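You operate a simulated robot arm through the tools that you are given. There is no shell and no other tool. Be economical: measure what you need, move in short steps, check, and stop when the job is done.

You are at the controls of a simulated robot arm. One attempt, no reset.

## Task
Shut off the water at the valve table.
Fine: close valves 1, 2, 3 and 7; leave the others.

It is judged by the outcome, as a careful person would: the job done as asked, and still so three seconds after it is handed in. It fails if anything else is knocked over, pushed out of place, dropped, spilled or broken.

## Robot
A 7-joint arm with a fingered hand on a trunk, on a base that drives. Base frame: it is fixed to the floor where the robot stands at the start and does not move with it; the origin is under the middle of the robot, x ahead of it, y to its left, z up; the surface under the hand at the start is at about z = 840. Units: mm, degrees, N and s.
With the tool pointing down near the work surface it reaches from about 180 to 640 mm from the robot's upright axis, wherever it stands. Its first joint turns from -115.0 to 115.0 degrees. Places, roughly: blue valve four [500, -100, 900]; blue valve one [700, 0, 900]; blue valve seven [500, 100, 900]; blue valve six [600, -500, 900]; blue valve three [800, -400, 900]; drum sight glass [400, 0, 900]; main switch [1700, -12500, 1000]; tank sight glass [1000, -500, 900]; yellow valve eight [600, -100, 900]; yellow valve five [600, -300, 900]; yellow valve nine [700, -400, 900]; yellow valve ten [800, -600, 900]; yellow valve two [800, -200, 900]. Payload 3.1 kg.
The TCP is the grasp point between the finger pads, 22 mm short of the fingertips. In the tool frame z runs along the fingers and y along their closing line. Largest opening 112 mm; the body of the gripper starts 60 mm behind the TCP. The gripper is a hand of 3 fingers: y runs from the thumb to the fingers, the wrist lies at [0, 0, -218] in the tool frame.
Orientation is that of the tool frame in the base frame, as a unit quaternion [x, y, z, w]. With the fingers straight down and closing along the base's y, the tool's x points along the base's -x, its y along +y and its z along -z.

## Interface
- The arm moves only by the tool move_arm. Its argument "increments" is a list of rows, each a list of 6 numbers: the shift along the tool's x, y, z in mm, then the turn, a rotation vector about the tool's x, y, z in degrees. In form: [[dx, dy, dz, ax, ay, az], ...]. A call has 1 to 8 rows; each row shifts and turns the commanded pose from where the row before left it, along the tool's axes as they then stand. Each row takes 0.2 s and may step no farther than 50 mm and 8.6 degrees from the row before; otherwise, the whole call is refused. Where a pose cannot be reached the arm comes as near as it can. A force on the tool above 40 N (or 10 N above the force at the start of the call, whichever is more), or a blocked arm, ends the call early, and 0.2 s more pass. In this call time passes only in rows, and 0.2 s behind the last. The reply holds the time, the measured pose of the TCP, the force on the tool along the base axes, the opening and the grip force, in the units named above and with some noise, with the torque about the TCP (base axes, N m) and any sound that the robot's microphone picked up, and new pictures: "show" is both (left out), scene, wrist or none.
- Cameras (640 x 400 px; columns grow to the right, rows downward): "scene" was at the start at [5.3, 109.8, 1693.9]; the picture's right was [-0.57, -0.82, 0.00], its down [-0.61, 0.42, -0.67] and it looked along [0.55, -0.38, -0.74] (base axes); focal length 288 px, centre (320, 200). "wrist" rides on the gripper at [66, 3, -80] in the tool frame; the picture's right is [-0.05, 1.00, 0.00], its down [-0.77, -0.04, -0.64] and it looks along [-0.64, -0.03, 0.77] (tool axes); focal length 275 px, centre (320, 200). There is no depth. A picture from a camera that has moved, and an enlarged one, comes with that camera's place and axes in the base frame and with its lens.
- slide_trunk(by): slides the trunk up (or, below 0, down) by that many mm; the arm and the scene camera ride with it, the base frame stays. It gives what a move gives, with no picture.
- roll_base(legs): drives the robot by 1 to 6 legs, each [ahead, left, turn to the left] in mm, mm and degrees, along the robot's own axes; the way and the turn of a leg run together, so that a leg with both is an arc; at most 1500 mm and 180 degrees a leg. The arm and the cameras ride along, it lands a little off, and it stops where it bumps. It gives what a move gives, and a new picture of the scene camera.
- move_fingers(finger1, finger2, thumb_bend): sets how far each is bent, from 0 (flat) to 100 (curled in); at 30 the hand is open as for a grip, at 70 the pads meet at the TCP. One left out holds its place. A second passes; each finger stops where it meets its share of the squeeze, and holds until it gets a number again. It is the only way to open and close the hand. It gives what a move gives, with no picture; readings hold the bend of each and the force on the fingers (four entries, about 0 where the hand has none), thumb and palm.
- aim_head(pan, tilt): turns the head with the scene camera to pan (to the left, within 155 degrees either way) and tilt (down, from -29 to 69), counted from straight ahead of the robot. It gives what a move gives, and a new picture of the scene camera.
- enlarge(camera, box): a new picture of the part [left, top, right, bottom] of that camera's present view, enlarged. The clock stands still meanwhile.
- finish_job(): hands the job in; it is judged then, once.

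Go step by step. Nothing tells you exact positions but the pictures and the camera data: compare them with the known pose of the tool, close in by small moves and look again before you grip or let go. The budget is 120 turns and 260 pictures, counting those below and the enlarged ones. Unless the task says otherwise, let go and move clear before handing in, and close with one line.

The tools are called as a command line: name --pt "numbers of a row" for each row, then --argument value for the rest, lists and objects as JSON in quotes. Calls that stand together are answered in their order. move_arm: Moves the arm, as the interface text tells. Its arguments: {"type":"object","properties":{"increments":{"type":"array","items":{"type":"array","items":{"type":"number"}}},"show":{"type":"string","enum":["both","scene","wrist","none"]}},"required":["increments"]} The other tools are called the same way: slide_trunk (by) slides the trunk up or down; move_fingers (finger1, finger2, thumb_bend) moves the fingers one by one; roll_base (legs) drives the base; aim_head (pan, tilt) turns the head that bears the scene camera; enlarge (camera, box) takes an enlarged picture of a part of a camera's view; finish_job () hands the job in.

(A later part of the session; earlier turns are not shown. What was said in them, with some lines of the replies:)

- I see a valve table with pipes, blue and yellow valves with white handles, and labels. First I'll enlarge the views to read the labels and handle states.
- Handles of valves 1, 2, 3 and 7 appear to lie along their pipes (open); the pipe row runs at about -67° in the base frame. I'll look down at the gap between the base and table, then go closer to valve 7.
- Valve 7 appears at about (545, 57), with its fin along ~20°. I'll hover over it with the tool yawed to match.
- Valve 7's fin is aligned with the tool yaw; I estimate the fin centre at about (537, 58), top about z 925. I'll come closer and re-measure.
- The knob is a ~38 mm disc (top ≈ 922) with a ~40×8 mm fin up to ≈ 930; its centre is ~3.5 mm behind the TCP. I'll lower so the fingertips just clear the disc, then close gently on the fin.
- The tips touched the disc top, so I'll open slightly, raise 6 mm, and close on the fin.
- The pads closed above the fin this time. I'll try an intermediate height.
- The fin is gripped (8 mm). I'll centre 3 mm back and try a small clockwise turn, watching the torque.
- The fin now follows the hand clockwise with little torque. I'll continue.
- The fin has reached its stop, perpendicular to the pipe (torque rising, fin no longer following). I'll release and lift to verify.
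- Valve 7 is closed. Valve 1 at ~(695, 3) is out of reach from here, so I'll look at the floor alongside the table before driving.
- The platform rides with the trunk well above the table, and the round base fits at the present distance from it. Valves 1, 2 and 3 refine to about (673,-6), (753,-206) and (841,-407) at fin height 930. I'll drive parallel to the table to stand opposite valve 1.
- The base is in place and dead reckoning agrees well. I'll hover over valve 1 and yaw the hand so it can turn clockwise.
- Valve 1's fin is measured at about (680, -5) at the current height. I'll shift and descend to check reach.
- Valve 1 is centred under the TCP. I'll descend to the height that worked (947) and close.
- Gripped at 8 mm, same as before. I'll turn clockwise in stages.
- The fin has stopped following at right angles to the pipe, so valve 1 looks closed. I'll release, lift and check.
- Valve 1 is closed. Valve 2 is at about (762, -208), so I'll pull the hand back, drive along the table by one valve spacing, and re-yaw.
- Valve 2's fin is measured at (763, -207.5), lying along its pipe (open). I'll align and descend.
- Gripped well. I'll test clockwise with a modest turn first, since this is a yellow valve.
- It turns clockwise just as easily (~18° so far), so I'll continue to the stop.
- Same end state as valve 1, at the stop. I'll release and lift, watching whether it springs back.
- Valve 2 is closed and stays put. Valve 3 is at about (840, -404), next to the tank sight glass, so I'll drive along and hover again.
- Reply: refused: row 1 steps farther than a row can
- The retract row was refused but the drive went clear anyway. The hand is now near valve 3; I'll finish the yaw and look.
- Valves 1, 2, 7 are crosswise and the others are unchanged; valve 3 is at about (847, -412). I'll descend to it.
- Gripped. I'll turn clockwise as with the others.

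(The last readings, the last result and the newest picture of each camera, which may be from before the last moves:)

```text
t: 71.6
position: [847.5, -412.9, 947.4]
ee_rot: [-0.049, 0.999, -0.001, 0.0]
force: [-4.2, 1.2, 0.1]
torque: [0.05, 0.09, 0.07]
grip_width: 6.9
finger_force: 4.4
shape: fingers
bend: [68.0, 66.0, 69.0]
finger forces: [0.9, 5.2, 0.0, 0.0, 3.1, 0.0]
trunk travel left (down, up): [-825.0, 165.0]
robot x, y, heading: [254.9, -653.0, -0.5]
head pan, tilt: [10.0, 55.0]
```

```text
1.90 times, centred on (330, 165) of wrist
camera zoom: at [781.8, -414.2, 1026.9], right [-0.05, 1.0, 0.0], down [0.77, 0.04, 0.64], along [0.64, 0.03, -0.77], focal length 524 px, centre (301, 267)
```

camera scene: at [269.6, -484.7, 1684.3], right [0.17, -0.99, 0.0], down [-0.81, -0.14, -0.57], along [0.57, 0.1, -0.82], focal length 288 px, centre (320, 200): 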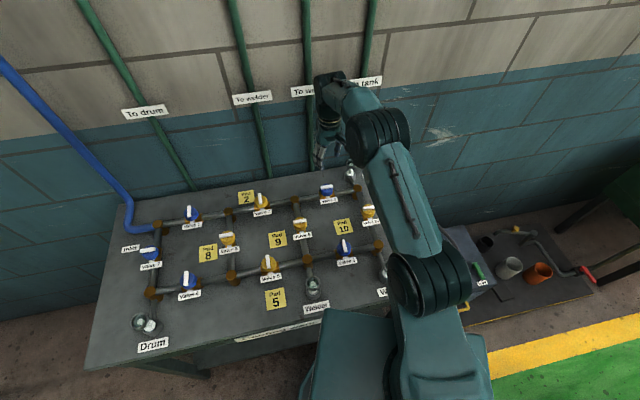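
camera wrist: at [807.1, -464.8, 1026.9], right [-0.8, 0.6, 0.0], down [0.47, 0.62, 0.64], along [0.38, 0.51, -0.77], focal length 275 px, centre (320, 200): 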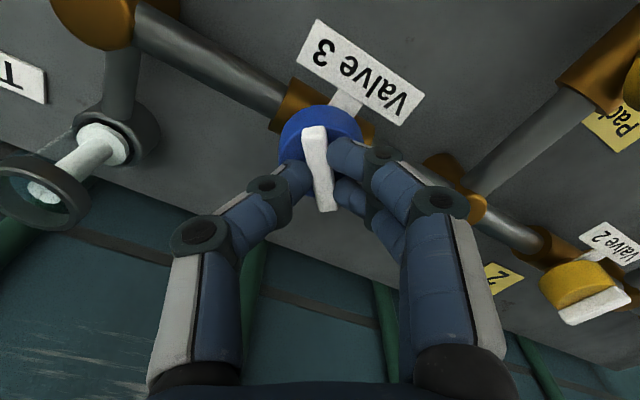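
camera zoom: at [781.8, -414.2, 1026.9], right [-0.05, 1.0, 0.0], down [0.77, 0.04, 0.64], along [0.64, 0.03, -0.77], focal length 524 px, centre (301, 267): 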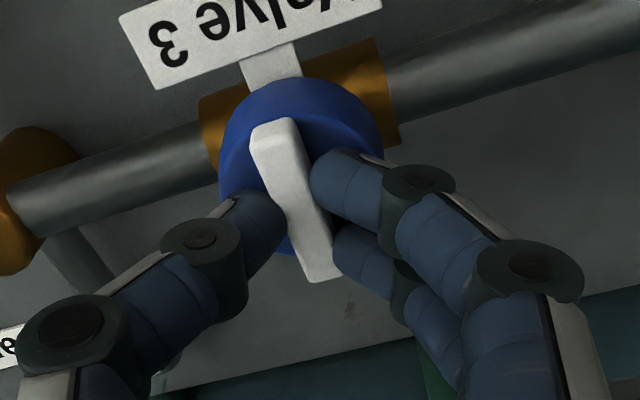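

Valve 3 is at its stop. I'll release, lift, retract and inspect everything.

move_fingers --finger1 50 --finger2 50 --thumb_bend 50

move_arm --pt "0 0 -20 0 0 0" --pt "0 0 -30 0 0 0" --pt "0 0 -40 0 0 0" --pt "0 0 -40 0 0 0" --pt "0 0 -40 0 0 0" --show "wrist"

enlarge --camera "wrist" --box '[200, 0, 420, 200]'

enlarge --camera "scene" --box '[120, 170, 400, 345]'

```text
t: 72.6
position: [848.3, -410.9, 947.3]
ee_rot: [-0.05, 0.999, 0.0, -0.001]
force: [-0.8, -0.2, -0.3]
torque: [0.0, -0.01, 0.01]
grip_width: 54.4
finger_force: 0.1
shape: fingers
bend: [50.0, 50.0, 50.0]
finger forces: [0.1, 0.1, 0.0, 0.0, 0.0, 0.0]
trunk travel left (down, up): [-825.0, 165.0]
robot x, y, heading: [257.3, -648.7, -0.3]
head pan, tilt: [10.0, 55.0]
```

```text
t: 73.8
position: [849.1, -413.2, 1116.2]
ee_rot: [-0.05, 0.999, 0.0, 0.0]
force: [0.4, 0.6, -0.6]
torque: [-0.01, 0.02, -0.03]
grip_width: 54.6
finger_force: 0.0
shape: fingers
bend: [50.0, 50.0, 50.0]
finger forces: [0.1, 0.0, 0.1, 0.0, 0.1, 0.1]
trunk travel left (down, up): [-825.0, 165.0]
robot x, y, heading: [255.7, -650.4, -0.5]
head pan, tilt: [10.0, 55.0]
camera wrist: at [783.6, -416.3, 1196.9], right [-0.05, 1.0, 0.0], down [0.77, 0.04, 0.64], along [0.63, 0.03, -0.77], focal length 275 px, centre (320, 200)
```

wrist: 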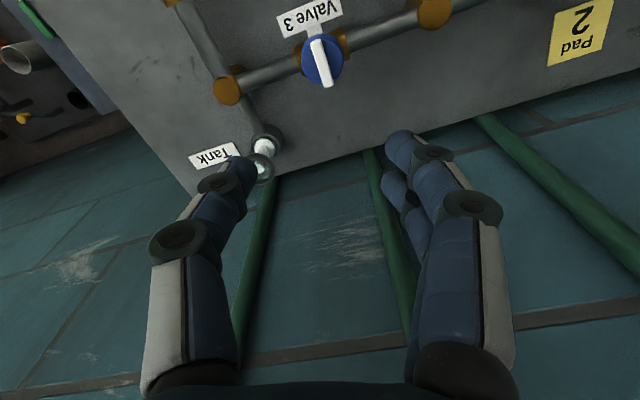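

```text
2.00 times, centred on (310, 100) of wrist
camera zoom: at [783.6, -416.3, 1196.9], right [-0.05, 1.0, 0.0], down [0.77, 0.04, 0.64], along [0.63, 0.03, -0.77], focal length 551 px, centre (340, 400)
```

zoom: 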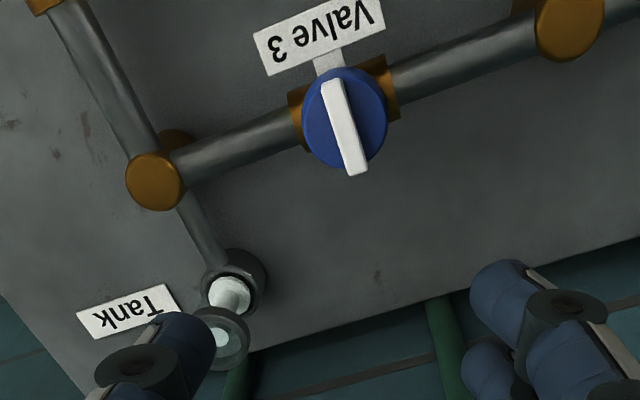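

```text
2.29 times, centred on (260, 258) of scene
camera zoom: at [268.9, -484.6, 1684.2], right [0.17, -0.99, 0.0], down [-0.81, -0.14, -0.57], along [0.57, 0.1, -0.82], focal length 659 px, centre (457, 69)
```

zoom: 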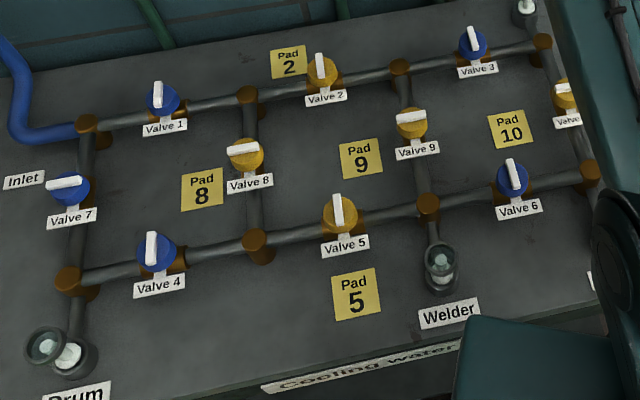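

Valves 1, 2, 3 and 7 are all crosswise at their stops. The drum and tank sight glasses, blue at the start, have run clear, the other valves look unmoved, and the hand is open and clear.

finish_job

```text
The job is handed in.
```

The water is shut off at the valve table: valves 1, 2, 3 and 7 are closed, and the other valves were left as they were.
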